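You operate a simulated robot arm through the tools that you are given. There is no shell and no other tool.

Carry out the task below with a simulated robot arm. There is one attempt and no reset: what you move stays moved.

JOB
Test the hair dryer's safety plug, reset it, and check that the dryer runs.
Fine: grey button, then red; switch the dryer off again.

It is judged by the outcome, as a careful person would: the job done as asked, and still so three seconds after it is handed in. It fails if anything else is knocked over, pushed out of place, dropped, spilled or broken.

ROBOT AND FRAMES
A 7-joint arm with a three-finger gripper, fixed in place. Base frame: the origin is on the floor under the middle of its stand, x ahead of it, y to its left, z up; the work surface is at about z = 75. Units: cm, degrees, N and s.
It reaches about 134.2 cm from its shoulder. Its first joint turns from -166.0 to 166.0 degrees. Payload 2.69 kg.
The TCP is the grasp point between the finger pads, 3 cm short of the fingertips. In the tool frame z runs along the fingers and y along their closing line. The gripper opens to 12.8 cm; its body begins 11.7 cm behind the TCP.
Orientation is that of the tool frame in the base frame, as [roll, pitch, yaw] about the fixed x, y, z axes, in that order (R = Rz(yaw) Ry(pitch) Rx(roll)). With the fingers straight down and closing along the base's y, the tool's x points along the base's -x, its y along +y and its z along -z.

CONTROLS
- The arm moves only by the tool arm_command. Its argument "plan" is a list of rows, each a list of 6 numbers: the shift along the tool's x, y, z in units of 150 mm (1.0 is 150 mm), then the turn, a rotation vector about the tool's x, y, z in units of 120 degrees (1.0 is 120 degrees). In form: [[x, y, z, wx, wy, wz], ...]. A call has 1 to 20 rows; each row is the pose to reach, as a shift and turn from the pose commanded when the call began, along the tool's axes at that moment. "jaw" is the finger opening in cm, from 0 to 12.8, set as the call begins (left out, the last holds). A call with a number of a shift or a turn outside -1 to 1 is refused whole. Rows are played at 5 a second. More than 5 cm and 8.6 degrees between two rows, or a gripper value outside its range, and nothing of the call is played. A pose out of reach is approached as far as the arm can. The call stops where the force on the tool passes 40 N (or 10 N more than at its start, if that is more) or the arm is blocked; 0.2 s more then pass. The fingers move at their own pace (about 12.7 cm/s each) and stop on an object; they squeeze with about 40 N. The grip force told is the motor's: it shows also when the fingers shut on nothing. Time passes only in rows, and 0.2 s behind the last, so rows that repeat a pose let the fingers close. It gives the time, the measured TCP pose, the force on the tool (base axes), the opening and the grip force at its end, in the units of the frame above (readings bear some noise), with the torque about the TCP (base axes, N m) and any sound that the robot's microphone picked up.
- Cameras (640 x 400 px; columns grow to the right, rows downward): "scene" is fixed at [4.98, 50.08, 137.19]; the picture's right is [-0.14, -0.99, 0.00], its down [-0.41, 0.06, -0.91] and it looks along [0.90, -0.12, -0.41] (base axes); focal length 334 px, centre (320, 200). "wrist" rides on the gripper at [5.8, 5.4, -13.1] in the tool frame; the picture's right is [-0.68, 0.74, 0.00], its down [-0.62, -0.57, -0.55] and it looks along [-0.40, -0.37, 0.84] (tool axes); focal length 234 px, centre (320, 200). There is no depth. A picture from a camera that has moved, and an enlarged one, comes with that camera's place and axes in the base frame and with its lens.
- camera(camera): a new picture of that camera. The clock stands still meanwhile.
- slide_trunk(by): moves the trunk up (or, below 0, down) by that many cm; the arm rides with it, the base frame stays. It gives what a move gives, with no picture.
- close_up(camera, box): a new picture of the part [left, top, right, bottom] of that camera's present view, enlarged. The clock stands still meanwhile.
- hand_in(): hands the job in; it is judged then, once.

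Nothing tells you positions but the pictures and the camera data. Unless the task says otherwise, let go and move clear before handing in.

The tools are called as name(argument=value, ...) on one line, values as JSON. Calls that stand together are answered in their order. arm_command: Moves the arm, as the interface text tells. Its arguments: {"type":"object","properties":{"plan":{"type":"array"},"jaw":{"type":"number"}},"required":["plan"]} The other tools are called the same way: slide_trunk (by) moves the trunk up or down; camera (camera) takes a picture; close_up (camera, box) takes an enlarged picture of a part of a camera's view; hand_in () hands the job in.

At the start:

```text
time_s: 0.0
position: [55.78, 49.52, 123.32]
tcp_rot: [-179.9, 0.0, -180.0]
contact_force: [-0.2, 0.0, 0.0]
ft_torque: [-0.01, 0.01, -0.01]
gripper_width: 12.8
gripper_force: 0.0
trunk travel left (down, up): [-15.0, 20.0]
```

scene: 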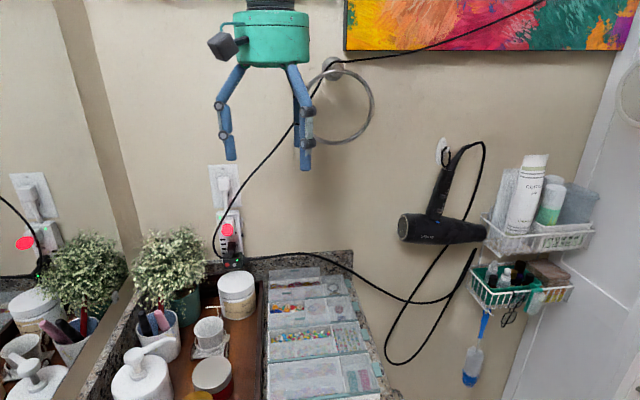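
wrist: 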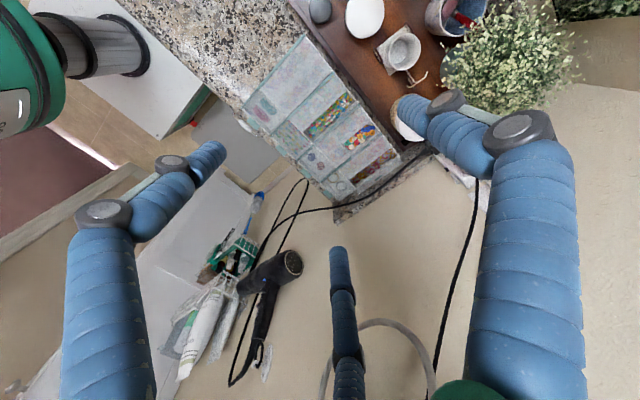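

I see a wall with an outlet and a plug (around column 230, row 225), a hair dryer hung on a hook at the right, and a mirror at the left. I'll look closer at the plug and the dryer first.

close_up(camera="scene", box=[180, 150, 280, 280])

close_up(camera="scene", box=[380, 130, 500, 260])

close_up(camera="scene", box=[205, 205, 255, 275])

```text
3.08 times, centred on (230, 215) of scene
camera zoom: at [4.98, 50.08, 137.19], right [-0.14, -0.99, 0.0], down [-0.41, 0.06, -0.91], along [0.9, -0.12, -0.41], focal length 1028 px, centre (597, 154)
```

zoom: 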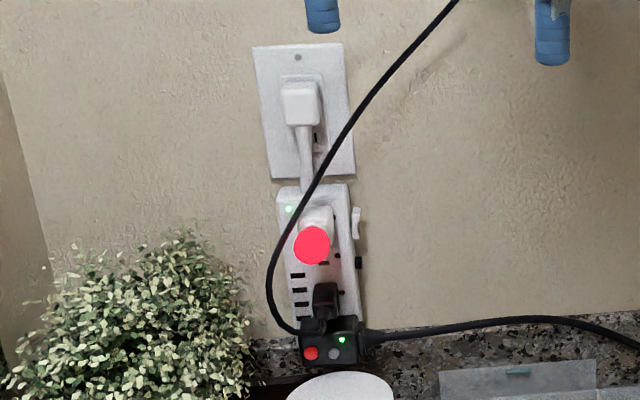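

```text
3.08 times, centred on (440, 195) of scene
camera zoom: at [4.98, 50.08, 137.19], right [-0.14, -0.99, 0.0], down [-0.41, 0.06, -0.91], along [0.9, -0.12, -0.41], focal length 1028 px, centre (-49, 215)
```

zoom: 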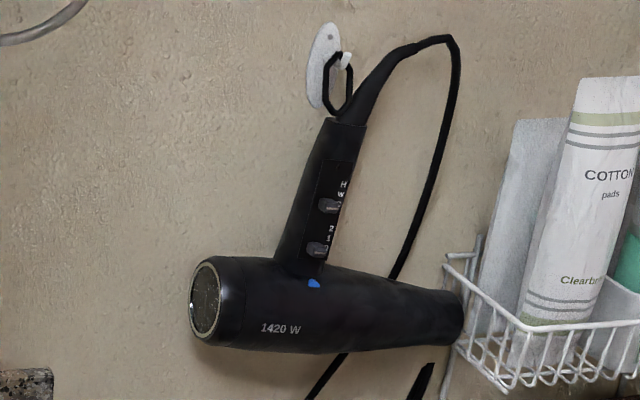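

```text
5.71 times, centred on (230, 240) of scene
camera zoom: at [4.98, 50.08, 137.19], right [-0.14, -0.99, 0.0], down [-0.41, 0.06, -0.91], along [0.9, -0.12, -0.41], focal length 1908 px, centre (834, -29)
```

zoom: 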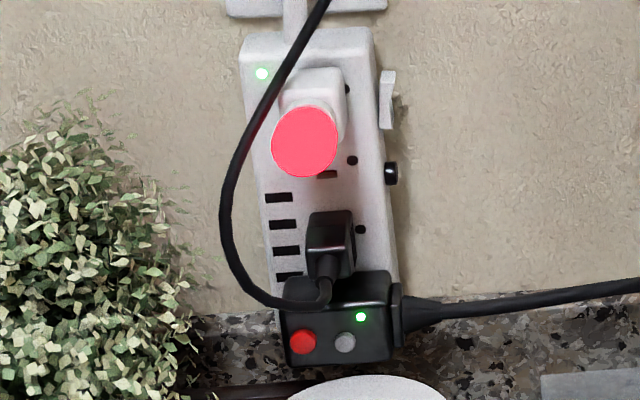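

The dryer's cord ends in a black safety plug low on the power strip, with a small red button on the left, a grey one on the right, and a lit green LED. The dryer hangs on a hook near (80, 5), with two sliders on its handle. I'll turn the gripper in free air first to get a good wrist view and a useful finger orientation.

arm_command(plan=[[0, 0, 0, 0, 0, 0.068], [0, 0, 0, 0, 0, 0.136], [0, 0, 0, 0, 0, 0.204], [0, 0, 0, 0, 0, 0.272], [0, 0, 0, 0, 0, 0.34], [0, 0, 0, 0, 0, 0.408], [0, 0, 0, 0, 0, 0.476], [0, 0, 0, 0, 0, 0.544], [0, 0, 0, 0, 0, 0.612], [0, 0, 0, 0, 0, 0.68], [0, 0, 0, 0, 0, 0.75]])

close_up(camera="scene", box=[400, 130, 460, 240])

camera(camera="scene")

camera(camera="wrist")

```text
time_s: 2.4
position: [55.79, 49.53, 123.43]
tcp_rot: [179.9, 0.1, 89.8]
contact_force: [-0.6, 0.0, 0.2]
ft_torque: [-0.02, 0.02, -0.02]
gripper_width: 12.77
gripper_force: 0.0
trunk travel left (down, up): [-15.0, 20.0]
```

```text
3.64 times, centred on (430, 185) of scene
camera zoom: at [4.98, 50.08, 137.19], right [-0.14, -0.99, 0.0], down [-0.41, 0.06, -0.91], along [0.9, -0.12, -0.41], focal length 1214 px, centre (-80, 254)
```

zoom: 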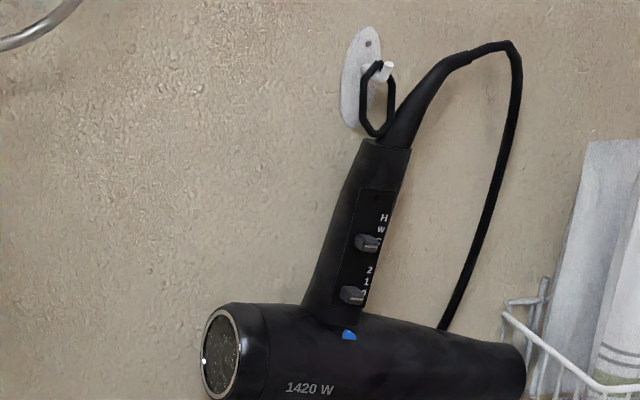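

```text
taken
```

scene: 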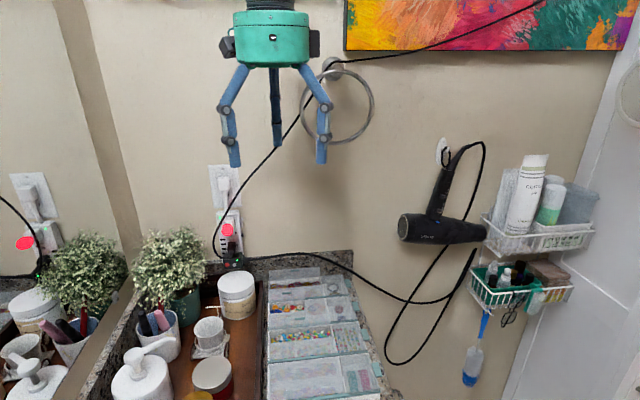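

```text
taken
camera wrist: at [61.21, 55.44, 136.42], right [0.73, -0.68, 0.0], down [-0.57, -0.61, 0.55], along [-0.37, -0.4, -0.84], focal length 234 px, centre (320, 200)
```

wrist: 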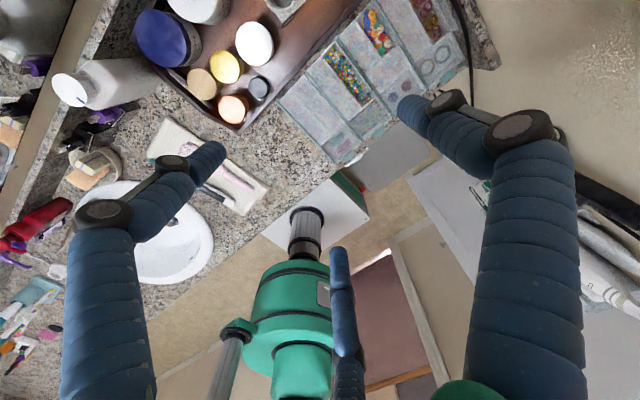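

The gripper's three fingers are arranged radially, and one of them now faces the wall. Next I'll tilt the tool forward to horizontal and come down a bit, so the wrist camera sees the plug.

arm_command(plan=[[0, -0.03, 0.09, -0.068, 0, 0], [0, -0.06, 0.18, -0.136, 0, 0], [0, -0.09, 0.27, -0.204, 0, 0], [0, -0.12, 0.36, -0.272, 0, 0], [0, -0.15, 0.45, -0.34, 0, 0], [0, -0.18, 0.54, -0.408, 0, 0], [0, -0.21, 0.63, -0.476, 0, 0], [0, -0.24, 0.72, -0.544, 0, 0], [0, -0.27, 0.81, -0.612, 0, 0], [0, -0.3, 0.9, -0.68, 0, 0], [0, -0.33, 1.0, -0.75, 0, 0]])

camera(camera="wrist")

camera(camera="scene")

```text
time_s: 4.8
position: [61.48, 56.15, 134.07]
tcp_rot: [109.7, 11.6, 92.7]
contact_force: [-0.6, 3.4, -8.1]
ft_torque: [-0.2, -1.05, -0.39]
gripper_width: 12.8
gripper_force: 0.0
out of reach, approached as far as the arm can: row 6, 7, 8, 9, 10, 11
trunk travel left (down, up): [-15.0, 20.0]
```

```text
taken
camera wrist: at [50.61, 63.34, 142.1], right [0.27, -0.51, 0.82], down [-0.68, -0.71, -0.22], along [0.69, -0.49, -0.54], focal length 234 px, centre (320, 200)
```

wrist: 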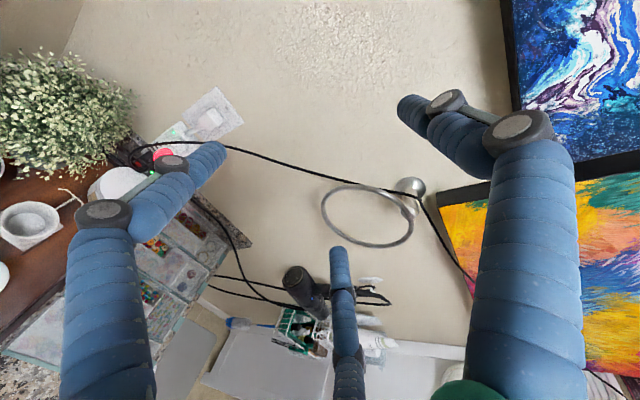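

```text
taken
```

scene: 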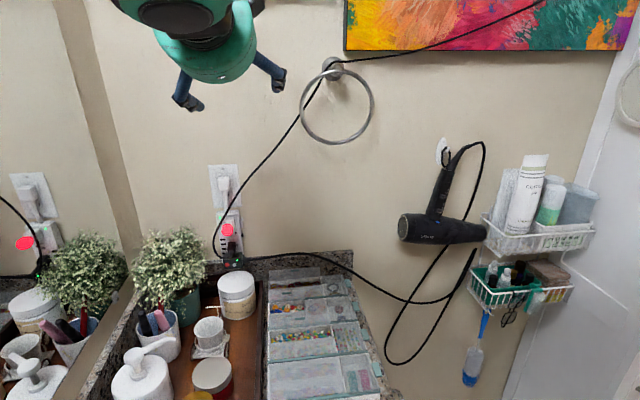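

The horizontal pose wasn't reachable in this wrist configuration, so the arm stalled higher up, clear of everything. I'll step back along the same path and check how it responds.

arm_command(plan=[[0, 0.09, 0.03, 0.068, 0, 0], [0, 0.18, 0.06, 0.136, 0, 0], [0, 0.27, 0.09, 0.204, 0, 0], [0, 0.36, 0.12, 0.272, 0, 0], [0, 0.45, 0.15, 0.34, 0, 0], [0, 0.54, 0.18, 0.408, 0, 0]])

camera(camera="scene")

```text
time_s: 6.2
position: [67.0, 57.04, 140.7]
tcp_rot: [158.8, 11.5, 92.6]
contact_force: [0.0, 0.1, -0.6]
ft_torque: [-0.03, -0.08, -0.01]
gripper_width: 12.78
gripper_force: 0.1
trunk travel left (down, up): [-15.0, 20.0]
```

```text
taken
```

scene: 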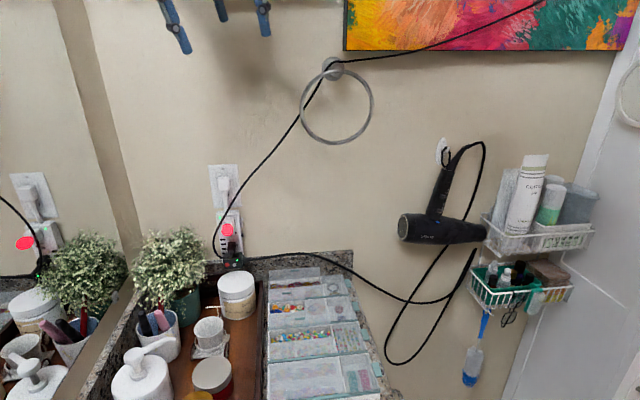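

The commanded pose follows the actual one, which is useful to know. I'll roll the gripper by −120° about its own axis, which is the same finger layout with the wrist well inside its range.

arm_command(plan=[[0, 0, 0, 0, 0, -0.0667], [0, 0, 0, 0, 0, -0.1333], [0, 0, 0, 0, 0, -0.2], [0, 0, 0, 0, 0, -0.2667], [0, 0, 0, 0, 0, -0.3333], [0, 0, 0, 0, 0, -0.4], [0, 0, 0, 0, 0, -0.4667], [0, 0, 0, 0, 0, -0.5333], [0, 0, 0, 0, 0, -0.6], [0, 0, 0, 0, 0, -0.6667], [0, 0, 0, 0, 0, -0.7333], [0, 0, 0, 0, 0, -0.8], [0, 0, 0, 0, 0, -0.8667], [0, 0, 0, 0, 0, -0.9333], [0, 0, 0, 0, 0, -1.0]])

camera(camera="wrist")

```text
time_s: 9.4
position: [67.12, 57.14, 140.91]
tcp_rot: [-159.0, 12.2, -142.9]
contact_force: [-0.2, 0.0, -0.1]
ft_torque: [0.04, 0.0, 0.02]
gripper_width: 12.8
gripper_force: 0.1
trunk travel left (down, up): [-15.0, 20.0]
```

```text
taken
camera wrist: at [54.94, 60.09, 149.72], right [0.16, 0.98, -0.12], down [0.56, 0.01, 0.83], along [0.81, -0.2, -0.55], focal length 234 px, centre (320, 200)
```

wrist: 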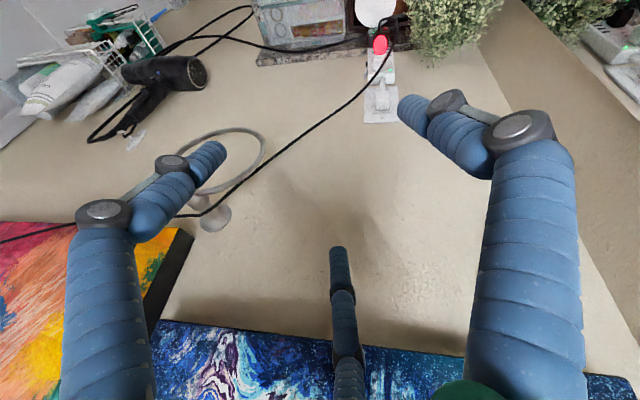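

I triangulate the pink lamp/plug at about (76.6, 62.5, 98) and the wall at x≈84.5. That puts the two buttons near (77, 64/62, 88), just above a jar lid at z≈85. I'll move to a mid-air staging pose tilted about 50° down and close the fingers to see the shape of the closed fist.

arm_command(plan=[[0.1305, 0.1148, 0.1558, 0.0025, -0.0278, 0.0113], [0.261, 0.2297, 0.3117, 0.0049, -0.0557, 0.0226], [0.3915, 0.3445, 0.4675, 0.0074, -0.0835, 0.0339], [0.522, 0.4593, 0.6233, 0.0099, -0.1113, 0.0452], [0.6525, 0.5742, 0.7792, 0.0123, -0.1392, 0.0565], [0.783, 0.689, 0.935, 0.0148, -0.167, 0.0678]], jaw=0)

camera(camera="wrist")

camera(camera="scene")

```text
time_s: 10.8
position: [57.94, 55.98, 122.3]
tcp_rot: [-157.3, 34.0, -143.1]
contact_force: [-1.5, 0.4, 0.7]
ft_torque: [-0.02, 0.04, 0.0]
gripper_width: 0.23
gripper_force: 31.4
trunk travel left (down, up): [-15.0, 20.0]
```

```text
taken
camera wrist: at [43.61, 57.78, 127.23], right [0.17, 0.98, 0.14], down [0.27, -0.18, 0.94], along [0.95, -0.12, -0.3], focal length 234 px, centre (320, 200)
```

wrist: 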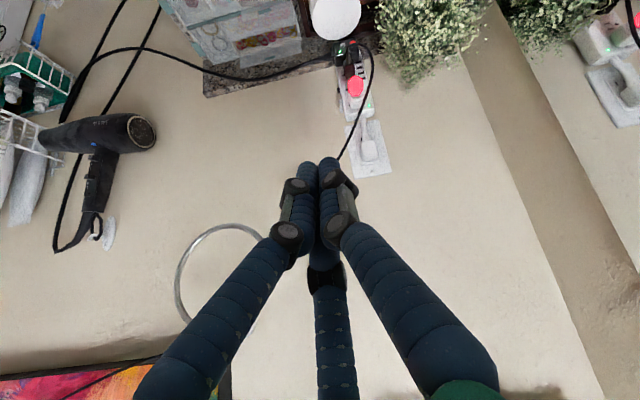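

```text
taken
```

scene: 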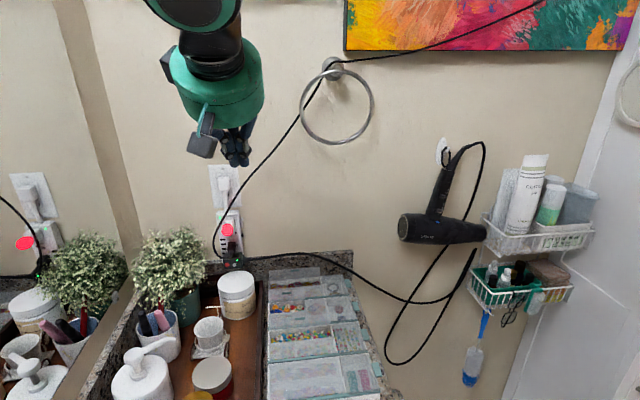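

The pose was reached exactly, and the fingers close to a compact cluster. The plug shows up in the wrist view (upside-down), so I'll zoom in on it and on the dryer.

close_up(camera="wrist", box=[310, 20, 400, 120])

close_up(camera="wrist", box=[30, 100, 170, 260])

close_up(camera="scene", box=[130, 230, 280, 330])

close_up(camera="wrist", box=[250, 140, 390, 280])

```text
4.00 times, centred on (355, 70) of wrist
camera zoom: at [43.61, 57.78, 127.23], right [0.17, 0.98, 0.14], down [0.27, -0.18, 0.94], along [0.95, -0.12, -0.3], focal length 937 px, centre (180, 720)
```

zoom: 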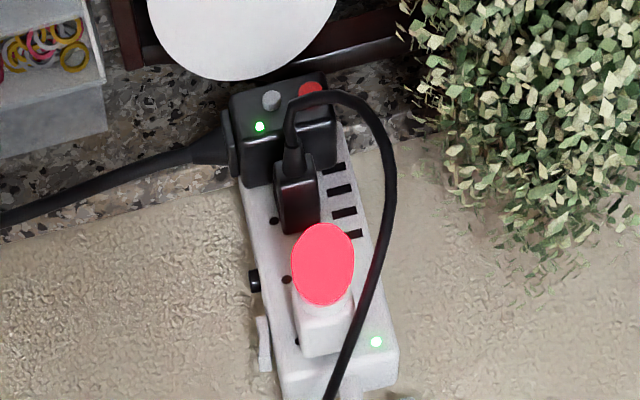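

```text
2.50 times, centred on (100, 180) of wrist
camera zoom: at [43.61, 57.78, 127.23], right [0.17, 0.98, 0.14], down [0.27, -0.18, 0.94], along [0.95, -0.12, -0.3], focal length 585 px, centre (870, 250)
```

zoom: 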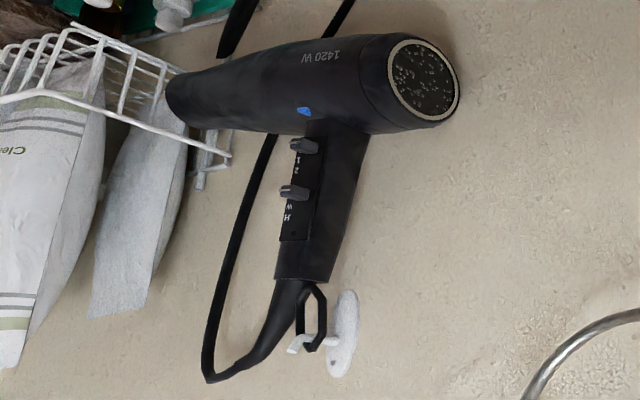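

```text
4.00 times, centred on (205, 280) of scene
camera zoom: at [4.98, 50.08, 137.19], right [-0.14, -0.99, 0.0], down [-0.41, 0.06, -0.91], along [0.9, -0.12, -0.41], focal length 1336 px, centre (780, -120)
```

zoom: 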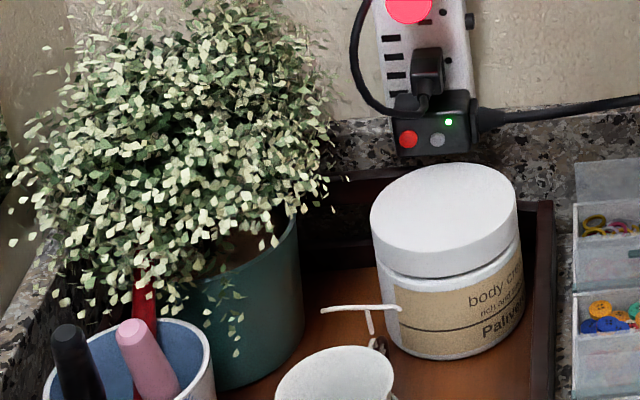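

```text
2.86 times, centred on (320, 210) of wrist
camera zoom: at [43.61, 57.78, 127.23], right [0.17, 0.98, 0.14], down [0.27, -0.18, 0.94], along [0.95, -0.12, -0.3], focal length 669 px, centre (320, 171)
```

zoom: 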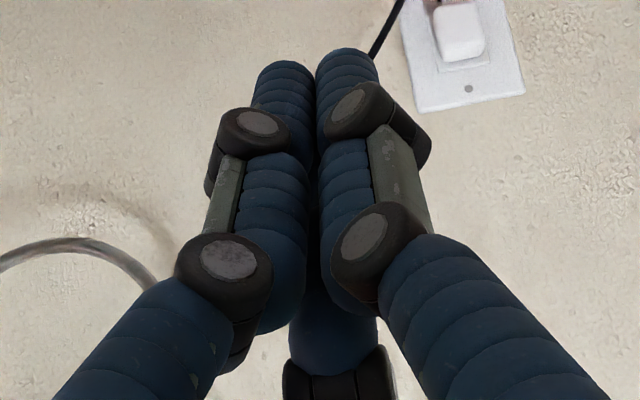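

I now have consistent triangulation: the grey button is at about (77.4, 62, 87.7), red at (77, 63.7, 88), and the jar lid top is at z≈85.5. A lamp cord hangs in front at about (73–74, 62–65, 92–97), so I need a near-horizontal single-finger approach between lid and cord. I'll roll another −120° so that one finger sits lower-left and the camera upper-right.

arm_command(plan=[[0, 0, 0, 0, 0, -0.0667], [0, 0, 0, 0, 0, -0.1333], [0, 0, 0, 0, 0, -0.2], [0, 0, 0, 0, 0, -0.2667], [0, 0, 0, 0, 0, -0.3333], [0, 0, 0, 0, 0, -0.4], [0, 0, 0, 0, 0, -0.4667], [0, 0, 0, 0, 0, -0.5333], [0, 0, 0, 0, 0, -0.6], [0, 0, 0, 0, 0, -0.6667], [0, 0, 0, 0, 0, -0.7333], [0, 0, 0, 0, 0, -0.8], [0, 0, 0, 0, 0, -0.8667], [0, 0, 0, 0, 0, -0.9333], [0, 0, 0, 0, 0, -1.0]], jaw=12.8)

```text
time_s: 14.0
position: [57.97, 55.88, 122.09]
tcp_rot: [-157.4, -33.9, -37.0]
contact_force: [0.0, 0.3, -1.2]
ft_torque: [0.01, -0.01, 0.0]
gripper_width: 12.78
gripper_force: 0.1
trunk travel left (down, up): [-15.0, 20.0]
```

Roll reached. Now I'll tilt to near-horizontal (about 12° down, yawed 20° right) while coming down to z≈107, still in free air.

arm_command(plan=[[-0.0759, 0.0536, 0.1101, 0.0044, 0.0492, 0.0125], [-0.1517, 0.1071, 0.2203, 0.0088, 0.0983, 0.025], [-0.2276, 0.1607, 0.3304, 0.0132, 0.1475, 0.0375], [-0.3034, 0.2143, 0.4406, 0.0175, 0.1966, 0.0499], [-0.3793, 0.2679, 0.5507, 0.0219, 0.2458, 0.0624], [-0.4551, 0.3214, 0.6609, 0.0263, 0.2949, 0.0749], [-0.531, 0.375, 0.771, 0.0307, 0.3441, 0.0874]])

camera(camera="wrist")

camera(camera="scene")

```text
time_s: 15.6
position: [57.91, 55.02, 107.23]
tcp_rot: [-112.7, -57.8, -90.7]
contact_force: [-0.1, -0.3, 0.2]
ft_torque: [0.01, 0.04, 0.04]
gripper_width: 12.82
gripper_force: 0.0
trunk travel left (down, up): [-15.0, 20.0]
```

```text
taken
camera wrist: at [43.79, 52.23, 112.08], right [-0.29, -0.21, -0.93], down [-0.28, 0.95, -0.13], along [0.92, 0.22, -0.33], focal length 234 px, centre (320, 200)
```

wrist: 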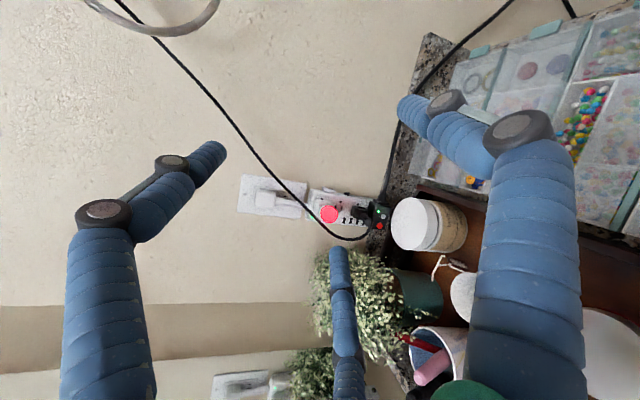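

```text
taken
```

scene: 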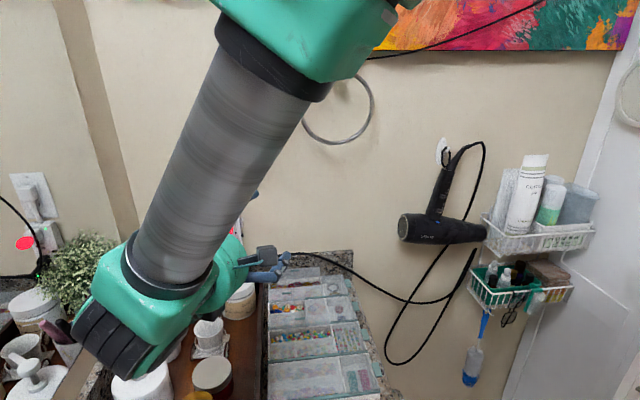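

The pose is reachable. The wrist elbow comes near the pump bottle side, so I'll look closely before descending.

close_up(camera="wrist", box=[300, 160, 420, 260])

close_up(camera="wrist", box=[400, 160, 640, 400])

close_up(camera="scene", box=[60, 200, 300, 400])

```text
4.00 times, centred on (360, 210) of wrist
camera zoom: at [43.79, 52.23, 112.08], right [-0.29, -0.21, -0.93], down [-0.28, 0.95, -0.13], along [0.92, 0.22, -0.33], focal length 937 px, centre (160, 160)
```

zoom: 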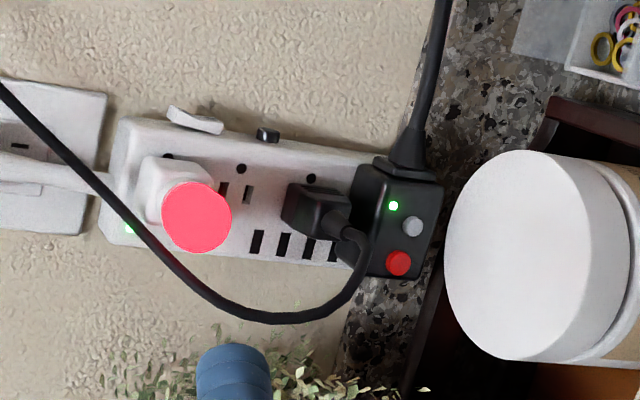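

```text
1.67 times, centred on (520, 280) of wrist
camera zoom: at [43.79, 52.23, 112.08], right [-0.29, -0.21, -0.93], down [-0.28, 0.95, -0.13], along [0.92, 0.22, -0.33], focal length 390 px, centre (-13, 67)
```

zoom: 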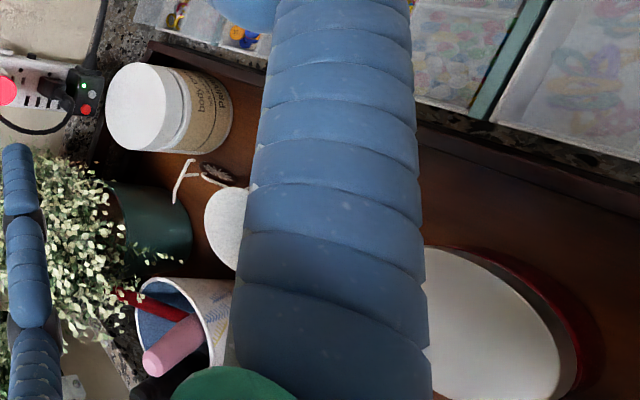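

```text
2.00 times, centred on (180, 300) of scene
camera zoom: at [4.98, 50.08, 137.19], right [-0.14, -0.99, 0.0], down [-0.41, 0.06, -0.91], along [0.9, -0.12, -0.41], focal length 668 px, centre (600, 0)
```

zoom: 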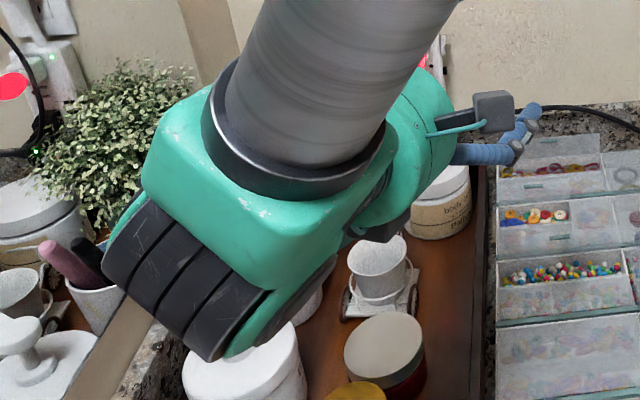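

The buttons are clearly visible: the box has a green LED, with grey on the right and red on the left, and both protrude toward the room. I'll tilt to 20° down and 10° right to lift the wrist elbow away from the bottles, and move to a staging point ahead of the plug.

arm_command(plan=[[-0.137, 0.0248, 0.121, 0.009, -0.0244, -0.0058], [-0.274, 0.0497, 0.242, 0.0181, -0.0489, -0.0115], [-0.411, 0.0745, 0.363, 0.0272, -0.0733, -0.0173], [-0.548, 0.0993, 0.484, 0.0362, -0.0977, -0.023]])

camera(camera="wrist")

camera(camera="scene")

```text
time_s: 16.6
position: [64.04, 55.99, 97.54]
tcp_rot: [-126.1, -54.5, -69.4]
contact_force: [-0.6, 0.4, -0.1]
ft_torque: [0.01, -0.01, 0.01]
gripper_width: 12.77
gripper_force: 0.1
trunk travel left (down, up): [-15.0, 20.0]
```

```text
taken
camera wrist: at [51.46, 50.59, 104.27], right [-0.37, -0.24, -0.9], down [-0.45, 0.89, -0.05], along [0.81, 0.39, -0.44], focal length 234 px, centre (320, 200)
```

wrist: 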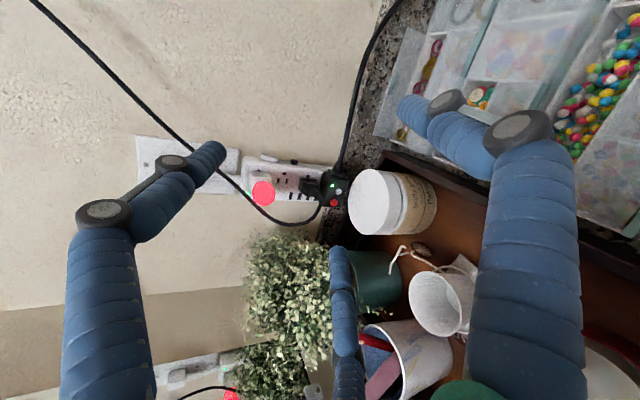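

```text
taken
```

scene: 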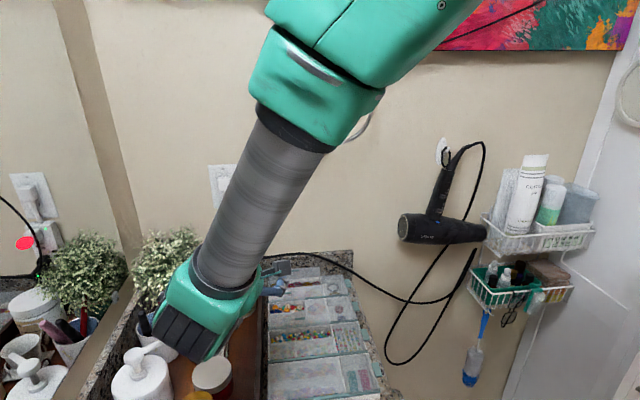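

Good clearance everywhere. I'll zoom on the fingertip and the plug to calibrate the aim.

close_up(camera="wrist", box=[300, 160, 380, 290])

close_up(camera="wrist", box=[380, 70, 470, 140])

```text
3.08 times, centred on (340, 225) of wrist
camera zoom: at [51.46, 50.59, 104.27], right [-0.37, -0.24, -0.9], down [-0.45, 0.89, -0.05], along [0.81, 0.39, -0.44], focal length 720 px, centre (258, 123)
```

zoom: 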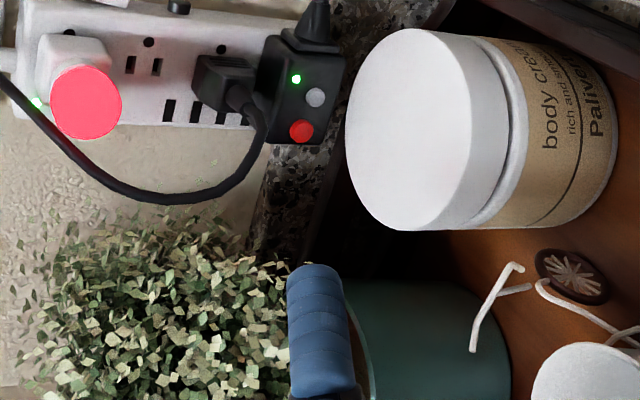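

```text
5.71 times, centred on (425, 105) of wrist
camera zoom: at [51.46, 50.59, 104.27], right [-0.37, -0.24, -0.9], down [-0.45, 0.89, -0.05], along [0.81, 0.39, -0.44], focal length 1338 px, centre (-280, 743)
```

zoom: 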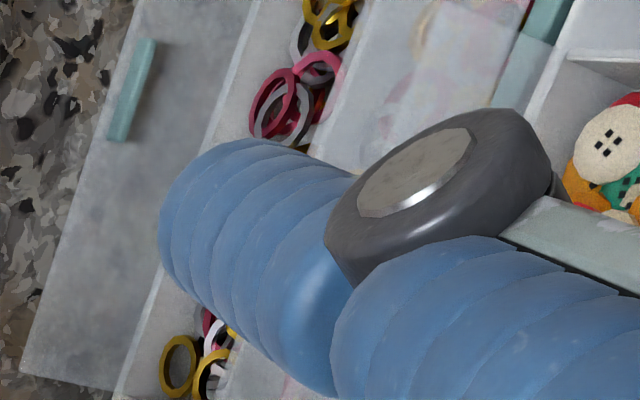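

The tip of the lower-left finger sits at about (66.4, 62.1, 93.2). The refined buttons are grey ≈ (77.3, 61.6, 87.9) and red ≈ (77.2, 63.2, 88.1). I'll lower to button height while still in front of the jar lid's near edge.

arm_command(plan=[[-0.0582, 0.038, 0.053, 0, 0, 0], [-0.1164, 0.076, 0.106, 0, 0, 0], [-0.1745, 0.114, 0.159, 0, 0, 0], [-0.2327, 0.152, 0.212, 0, 0, 0], [-0.2327, 0.152, 0.212, 0, 0, 0], [-0.2327, 0.152, 0.212, 0, 0, 0]])

camera(camera="wrist")

close_up(camera="wrist", box=[260, 120, 400, 270])

camera(camera="scene")

```text
time_s: 18.0
position: [65.65, 55.47, 92.79]
tcp_rot: [-126.1, -54.4, -69.5]
contact_force: [0.4, -0.2, 0.3]
ft_torque: [0.02, 0.02, -0.01]
gripper_width: 12.81
gripper_force: 0.1
trunk travel left (down, up): [-15.0, 20.0]
```

```text
taken
camera wrist: at [53.04, 50.01, 99.43], right [-0.37, -0.24, -0.9], down [-0.45, 0.89, -0.05], along [0.81, 0.39, -0.44], focal length 234 px, centre (320, 200)
```

wrist: 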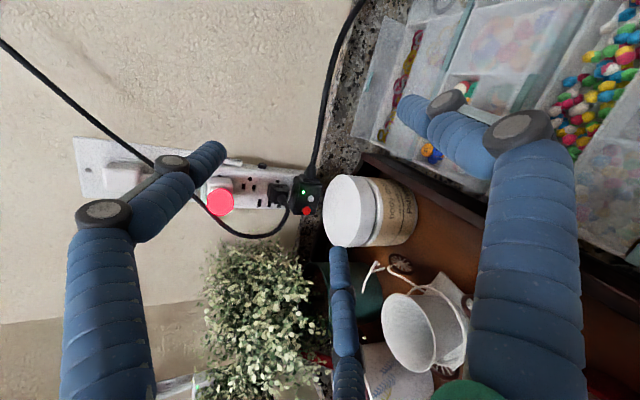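

```text
2.67 times, centred on (330, 195) of wrist
camera zoom: at [53.04, 50.01, 99.43], right [-0.37, -0.24, -0.9], down [-0.45, 0.89, -0.05], along [0.81, 0.39, -0.44], focal length 624 px, centre (293, 213)
```

zoom: 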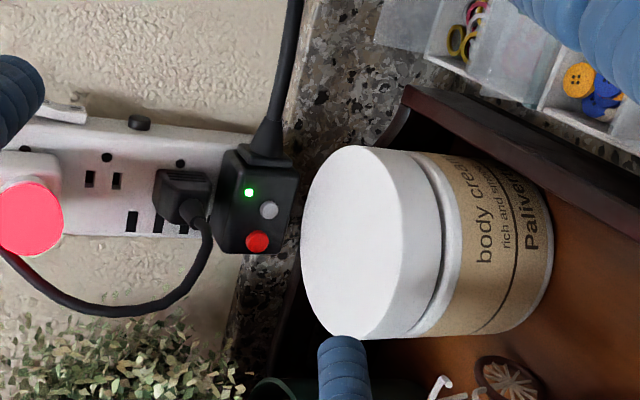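

```text
taken
```

scene: 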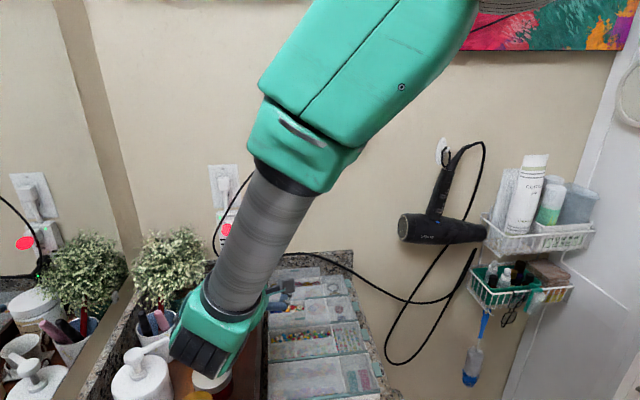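

The tip is now at about (68, 61.7, 88.2), level with the buttons and above the lid. I'll advance about 7.8 cm, stopping short of the grey button, then re-check the aim.

arm_command(plan=[[0.0142, -0.0237, 0.0824, 0, 0, 0], [0.0283, -0.0473, 0.1647, 0, 0, 0], [0.0425, -0.071, 0.2471, 0, 0, 0], [0.0566, -0.0946, 0.3295, 0, 0, 0], [0.0708, -0.1183, 0.4118, 0, 0, 0], [0.0849, -0.1419, 0.4942, 0, 0, 0], [0.0849, -0.1419, 0.4942, 0, 0, 0]])

camera(camera="wrist")

close_up(camera="wrist", box=[280, 190, 390, 290])

close_up(camera="scene", box=[180, 200, 300, 320])

```text
time_s: 19.6
position: [73.36, 55.05, 92.37]
tcp_rot: [-126.0, -54.5, -69.4]
contact_force: [0.1, -0.8, -0.8]
ft_torque: [-0.03, 0.04, -0.01]
gripper_width: 12.79
gripper_force: 0.0
trunk travel left (down, up): [-15.0, 20.0]
```

```text
taken
camera wrist: at [60.74, 49.7, 98.96], right [-0.37, -0.24, -0.9], down [-0.45, 0.89, -0.05], along [0.81, 0.39, -0.44], focal length 234 px, centre (320, 200)
```

wrist: 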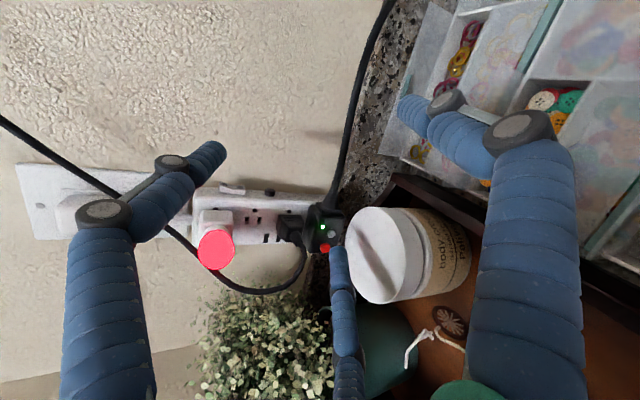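

```text
4.00 times, centred on (335, 240) of wrist
camera zoom: at [60.74, 49.7, 98.96], right [-0.37, -0.24, -0.9], down [-0.45, 0.89, -0.05], along [0.81, 0.39, -0.44], focal length 937 px, centre (260, 40)
```

zoom: 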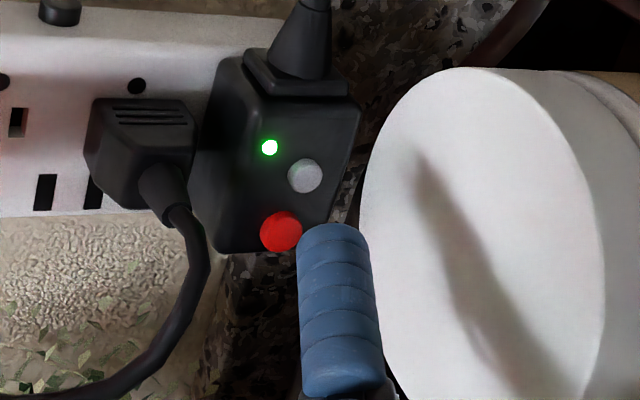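

```text
3.33 times, centred on (240, 260) of scene
camera zoom: at [4.98, 50.08, 137.19], right [-0.14, -0.99, 0.0], down [-0.41, 0.06, -0.91], along [0.9, -0.12, -0.41], focal length 1113 px, centre (587, 0)
```

zoom: 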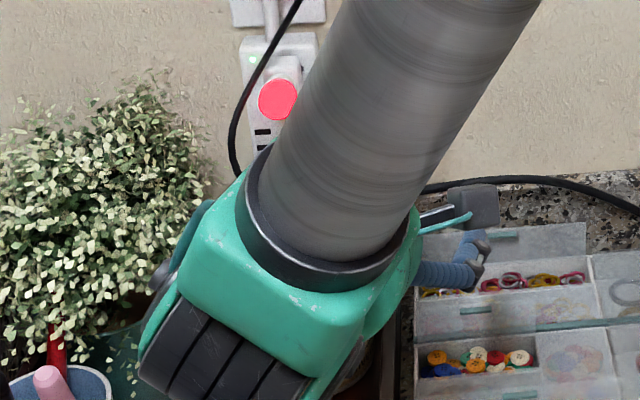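

The tip is at about (75.6, 61.4, 87.8), and the grey button sits just ahead and slightly lower. I'll nudge forward 1.6 cm, biased away from red, then press in small steps watching force and LED.

arm_command(plan=[[0.0007, -0.0058, 0.0267, 0, 0, 0], [0.0014, -0.0115, 0.0534, 0, 0, 0], [0.0022, -0.0173, 0.08, 0, 0, 0], [0.0029, -0.023, 0.1067, 0, 0, 0], [0.0029, -0.023, 0.1067, 0, 0, 0]])

close_up(camera="wrist", box=[280, 190, 390, 290])

```text
time_s: 20.8
position: [74.87, 55.13, 91.99]
tcp_rot: [-126.1, -54.5, -69.4]
contact_force: [0.1, -0.5, 0.5]
ft_torque: [-0.03, 0.01, 0.0]
gripper_width: 12.8
gripper_force: 0.0
trunk travel left (down, up): [-15.0, 20.0]
```

```text
4.00 times, centred on (335, 240) of wrist
camera zoom: at [62.37, 49.78, 98.6], right [-0.37, -0.24, -0.9], down [-0.45, 0.89, -0.05], along [0.81, 0.39, -0.44], focal length 937 px, centre (260, 40)
```

zoom: 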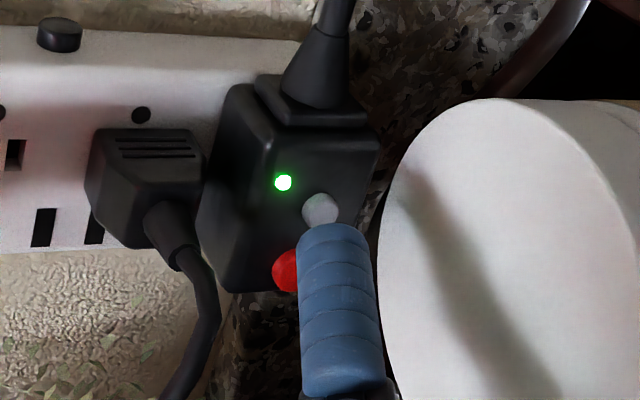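

Grey is now just behind the tip, and red is clear to the left. Advancing 0.7 cm straight into the button.

arm_command(plan=[[0.0024, -0.0037, 0.0108, 0, 0, 0], [0.0048, -0.0074, 0.0216, 0, 0, 0], [0.0072, -0.0112, 0.0324, 0, 0, 0], [0.0096, -0.0149, 0.0432, 0, 0, 0], [0.0096, -0.0149, 0.0432, 0, 0, 0]])

close_up(camera="wrist", box=[280, 190, 390, 290])

```text
time_s: 22.0
position: [75.66, 55.04, 91.98]
tcp_rot: [-126.1, -54.5, -69.5]
contact_force: [-0.2, 0.7, -0.8]
ft_torque: [0.01, -0.01, -0.03]
gripper_width: 12.78
gripper_force: 0.1
trunk travel left (down, up): [-15.0, 20.0]
```

```text
4.00 times, centred on (335, 240) of wrist
camera zoom: at [63.05, 49.85, 98.58], right [-0.37, -0.24, -0.9], down [-0.45, 0.89, -0.05], along [0.81, 0.39, -0.44], focal length 937 px, centre (260, 40)
```

zoom: 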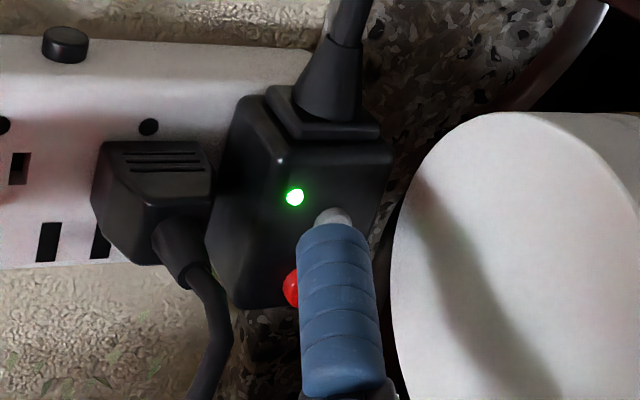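

No contact yet. Continuing another 0.4 cm.

arm_command(plan=[[0.0027, -0.0043, 0.0123, 0, 0, 0], [0.0055, -0.0085, 0.0247, 0, 0, 0], [0.0055, -0.0085, 0.0247, 0, 0, 0]])

close_up(camera="wrist", box=[280, 190, 390, 290])

```text
time_s: 22.8
position: [76.07, 55.17, 92.01]
tcp_rot: [-126.0, -54.5, -69.5]
contact_force: [0.2, 0.3, -0.3]
ft_torque: [0.0, -0.01, 0.0]
gripper_width: 12.78
gripper_force: 0.0
trunk travel left (down, up): [-15.0, 20.0]
```

```text
4.00 times, centred on (335, 240) of wrist
camera zoom: at [63.48, 49.81, 98.58], right [-0.37, -0.24, -0.9], down [-0.45, 0.89, -0.05], along [0.81, 0.39, -0.44], focal length 937 px, centre (260, 40)
```

zoom: 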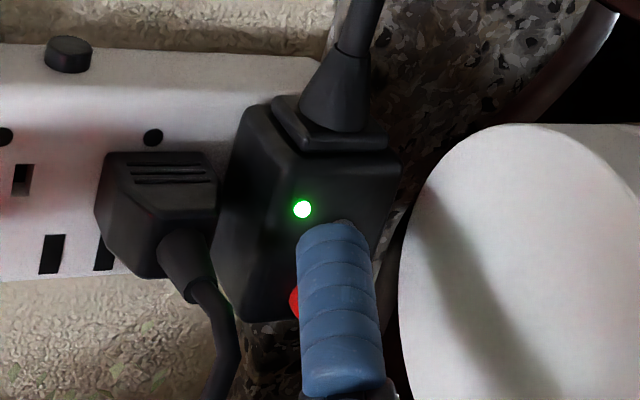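

Still no force, and grey is now directly behind the fingertip. Advancing another 0.4 cm, a touch lower.

arm_command(plan=[[0, -0.0027, 0.0135, 0, 0, 0], [0, -0.0054, 0.027, 0, 0, 0], [0, -0.0054, 0.027, 0, 0, 0]])

close_up(camera="wrist", box=[280, 190, 390, 290])

```text
time_s: 23.6
position: [76.56, 55.06, 91.83]
tcp_rot: [-126.1, -54.4, -69.4]
contact_force: [-0.2, -0.6, -0.4]
ft_torque: [0.0, -0.02, 0.0]
gripper_width: 12.79
gripper_force: 0.0
trunk travel left (down, up): [-15.0, 20.0]
```

```text
4.00 times, centred on (335, 240) of wrist
camera zoom: at [63.91, 49.8, 98.5], right [-0.37, -0.24, -0.9], down [-0.45, 0.89, -0.05], along [0.81, 0.39, -0.44], focal length 937 px, centre (260, 40)
```

zoom: 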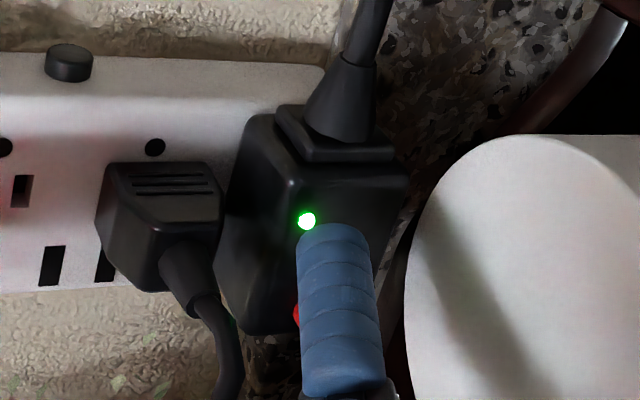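

Still free. The box face works out to about x≈78.7, so contact should come within a few millimetres. Continuing.

arm_command(plan=[[0, -0.0014, 0.0067, 0, 0, 0], [0, -0.0027, 0.0135, 0, 0, 0], [0, -0.0041, 0.0202, 0, 0, 0], [0, -0.0054, 0.027, 0, 0, 0], [0, -0.0054, 0.027, 0, 0, 0]])

close_up(camera="wrist", box=[280, 190, 390, 290])

```text
time_s: 24.8
position: [76.91, 55.11, 91.74]
tcp_rot: [-126.1, -54.5, -69.4]
contact_force: [0.3, -0.2, 0.4]
ft_torque: [-0.04, 0.0, 0.01]
gripper_width: 12.81
gripper_force: 0.0
trunk travel left (down, up): [-15.0, 20.0]
```

```text
4.00 times, centred on (335, 240) of wrist
camera zoom: at [64.28, 49.83, 98.39], right [-0.37, -0.24, -0.9], down [-0.45, 0.89, -0.05], along [0.81, 0.39, -0.44], focal length 937 px, centre (260, 40)
```

zoom: 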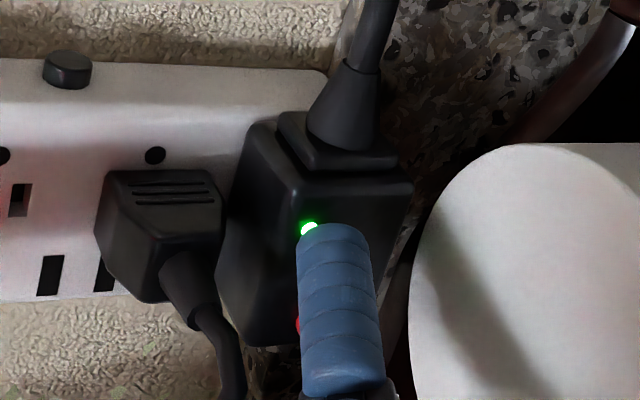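

No contact yet, and re-solving with all wrist views puts grey at (78.4, 61.9, 87.1) and red at (78.4, 63.65, 87.3). My tip is about 0.6 cm too far right and 0.7 cm too high, heading for the LED, so I'll back off and re-aim.

arm_command(plan=[[-0.0055, 0.0085, -0.0247, 0, 0, 0], [-0.0109, 0.017, -0.0494, 0, 0, 0], [-0.0385, 0.0121, -0.045, 0, 0, 0], [-0.0661, 0.0072, -0.0405, 0, 0, 0], [-0.0661, 0.0072, -0.0405, 0, 0, 0]])

close_up(camera="wrist", box=[280, 190, 390, 290])

camera(camera="wrist")

```text
time_s: 26.0
position: [76.03, 55.75, 91.17]
tcp_rot: [-126.1, -54.5, -69.5]
contact_force: [0.0, 0.4, 0.4]
ft_torque: [0.01, 0.02, -0.02]
gripper_width: 12.82
gripper_force: 0.0
trunk travel left (down, up): [-15.0, 20.0]
```

```text
4.00 times, centred on (335, 240) of wrist
camera zoom: at [63.47, 50.44, 97.77], right [-0.37, -0.24, -0.9], down [-0.45, 0.89, -0.05], along [0.81, 0.39, -0.44], focal length 937 px, centre (260, 40)
```

zoom: 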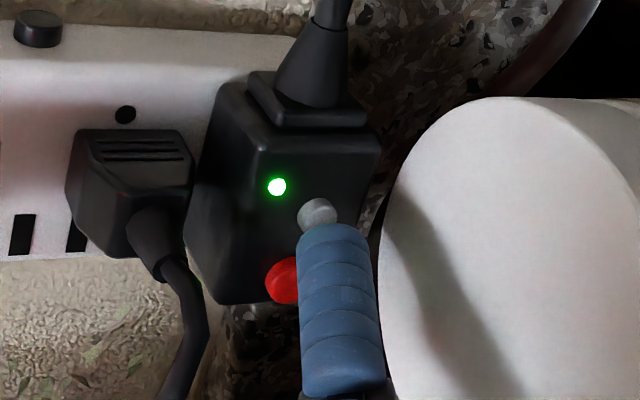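

```text
taken
camera wrist: at [63.47, 50.44, 97.77], right [-0.37, -0.24, -0.9], down [-0.45, 0.89, -0.05], along [0.81, 0.39, -0.44], focal length 234 px, centre (320, 200)
```

wrist: 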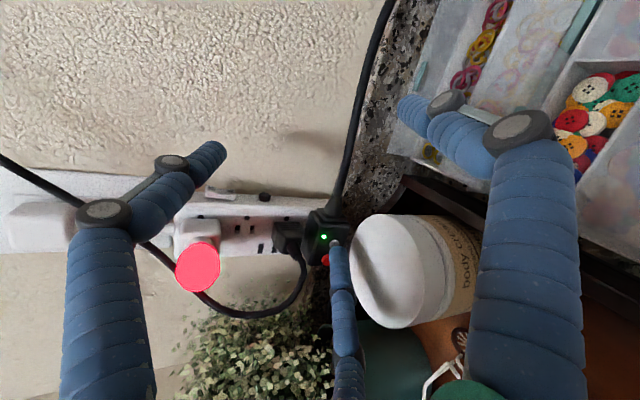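

Now aligned so that grey will end up behind the end of the fingertip. Advancing 0.8 cm.

arm_command(plan=[[0.0014, -0.0035, 0.0129, 0, 0, 0], [0.0028, -0.007, 0.0258, 0, 0, 0], [0.0041, -0.0104, 0.0387, 0, 0, 0], [0.0055, -0.0139, 0.0516, 0, 0, 0], [0.0055, -0.0139, 0.0516, 0, 0, 0]])

close_up(camera="wrist", box=[280, 190, 390, 290])

```text
time_s: 27.2
position: [76.91, 55.68, 90.94]
tcp_rot: [-126.1, -54.5, -69.5]
contact_force: [-0.5, 0.4, 0.3]
ft_torque: [0.01, 0.01, 0.0]
gripper_width: 12.8
gripper_force: 0.0
trunk travel left (down, up): [-15.0, 20.0]
```

```text
4.00 times, centred on (335, 240) of wrist
camera zoom: at [64.22, 50.39, 97.63], right [-0.37, -0.24, -0.9], down [-0.45, 0.89, -0.05], along [0.81, 0.39, -0.44], focal length 937 px, centre (260, 40)
```

zoom: 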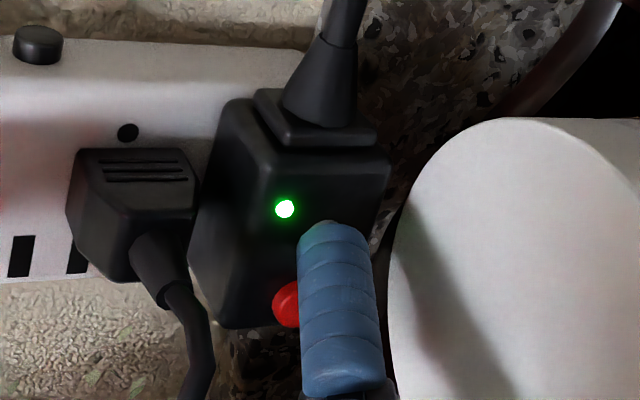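

Still no contact, with grey mostly hidden behind the tip. Another 0.35 cm.

arm_command(plan=[[0.0024, -0.0037, 0.0108, 0, 0, 0], [0.0048, -0.0074, 0.0216, 0, 0, 0], [0.0048, -0.0074, 0.0216, 0, 0, 0]])

close_up(camera="wrist", box=[280, 190, 390, 290])

```text
time_s: 28.0
position: [77.15, 55.68, 90.96]
tcp_rot: [-126.0, -54.6, -69.3]
contact_force: [-6.7, 2.4, 0.3]
ft_torque: [0.06, 0.21, 0.46]
gripper_width: 12.79
gripper_force: 0.0
trunk travel left (down, up): [-15.0, 20.0]
heard: click
```

```text
4.00 times, centred on (335, 240) of wrist
camera zoom: at [64.54, 50.37, 97.62], right [-0.37, -0.24, -0.9], down [-0.45, 0.89, -0.05], along [0.81, 0.39, -0.44], focal length 937 px, centre (260, 40)
```

zoom: 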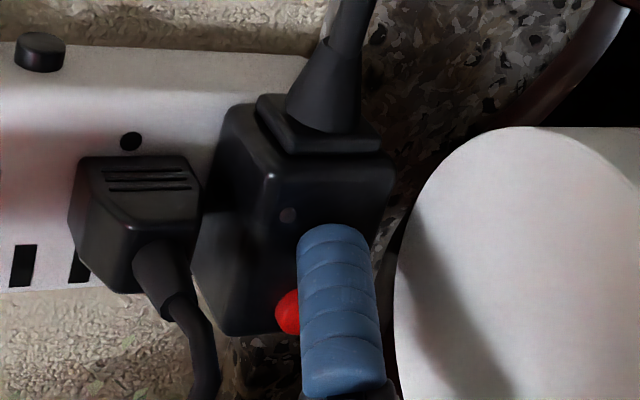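

Click heard and the green LED is off, so the test tripped the plug. I'll back off 1.3 cm and shift left 1.9 cm to line up with the red reset button.

arm_command(plan=[[-0.0059, 0.0092, -0.0267, 0, 0, 0], [-0.0119, 0.0184, -0.0535, 0, 0, 0], [-0.0178, 0.0276, -0.0802, 0, 0, 0], [-0.0362, -0.0098, -0.089, 0, 0, 0], [-0.0546, -0.0471, -0.0978, 0, 0, 0], [-0.0731, -0.0845, -0.1066, 0, 0, 0], [-0.0731, -0.0845, -0.1066, 0, 0, 0]])

close_up(camera="wrist", box=[280, 190, 390, 290])

camera(camera="wrist")

```text
time_s: 29.6
position: [75.73, 57.63, 91.22]
tcp_rot: [-126.0, -54.5, -69.5]
contact_force: [-0.5, 0.5, -0.3]
ft_torque: [0.02, 0.0, 0.0]
gripper_width: 12.8
gripper_force: 0.1
trunk travel left (down, up): [-15.0, 20.0]
```

```text
4.00 times, centred on (335, 240) of wrist
camera zoom: at [63.21, 52.27, 97.95], right [-0.37, -0.24, -0.9], down [-0.45, 0.89, -0.05], along [0.81, 0.39, -0.44], focal length 937 px, centre (260, 40)
```

zoom: 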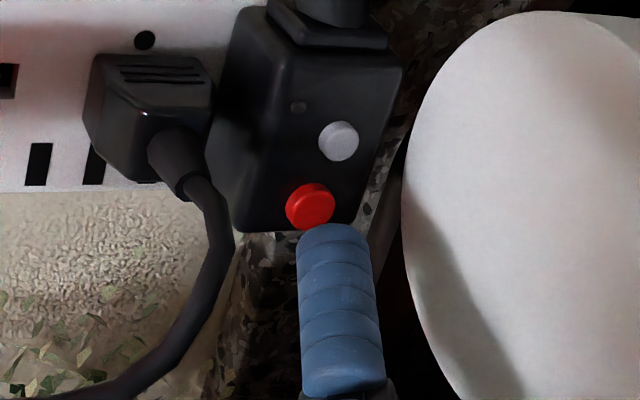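

```text
taken
camera wrist: at [63.21, 52.27, 97.95], right [-0.37, -0.24, -0.9], down [-0.45, 0.89, -0.05], along [0.81, 0.39, -0.44], focal length 234 px, centre (320, 200)
```

wrist: 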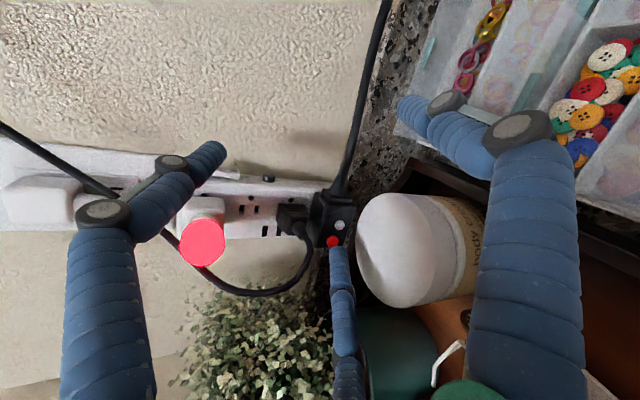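

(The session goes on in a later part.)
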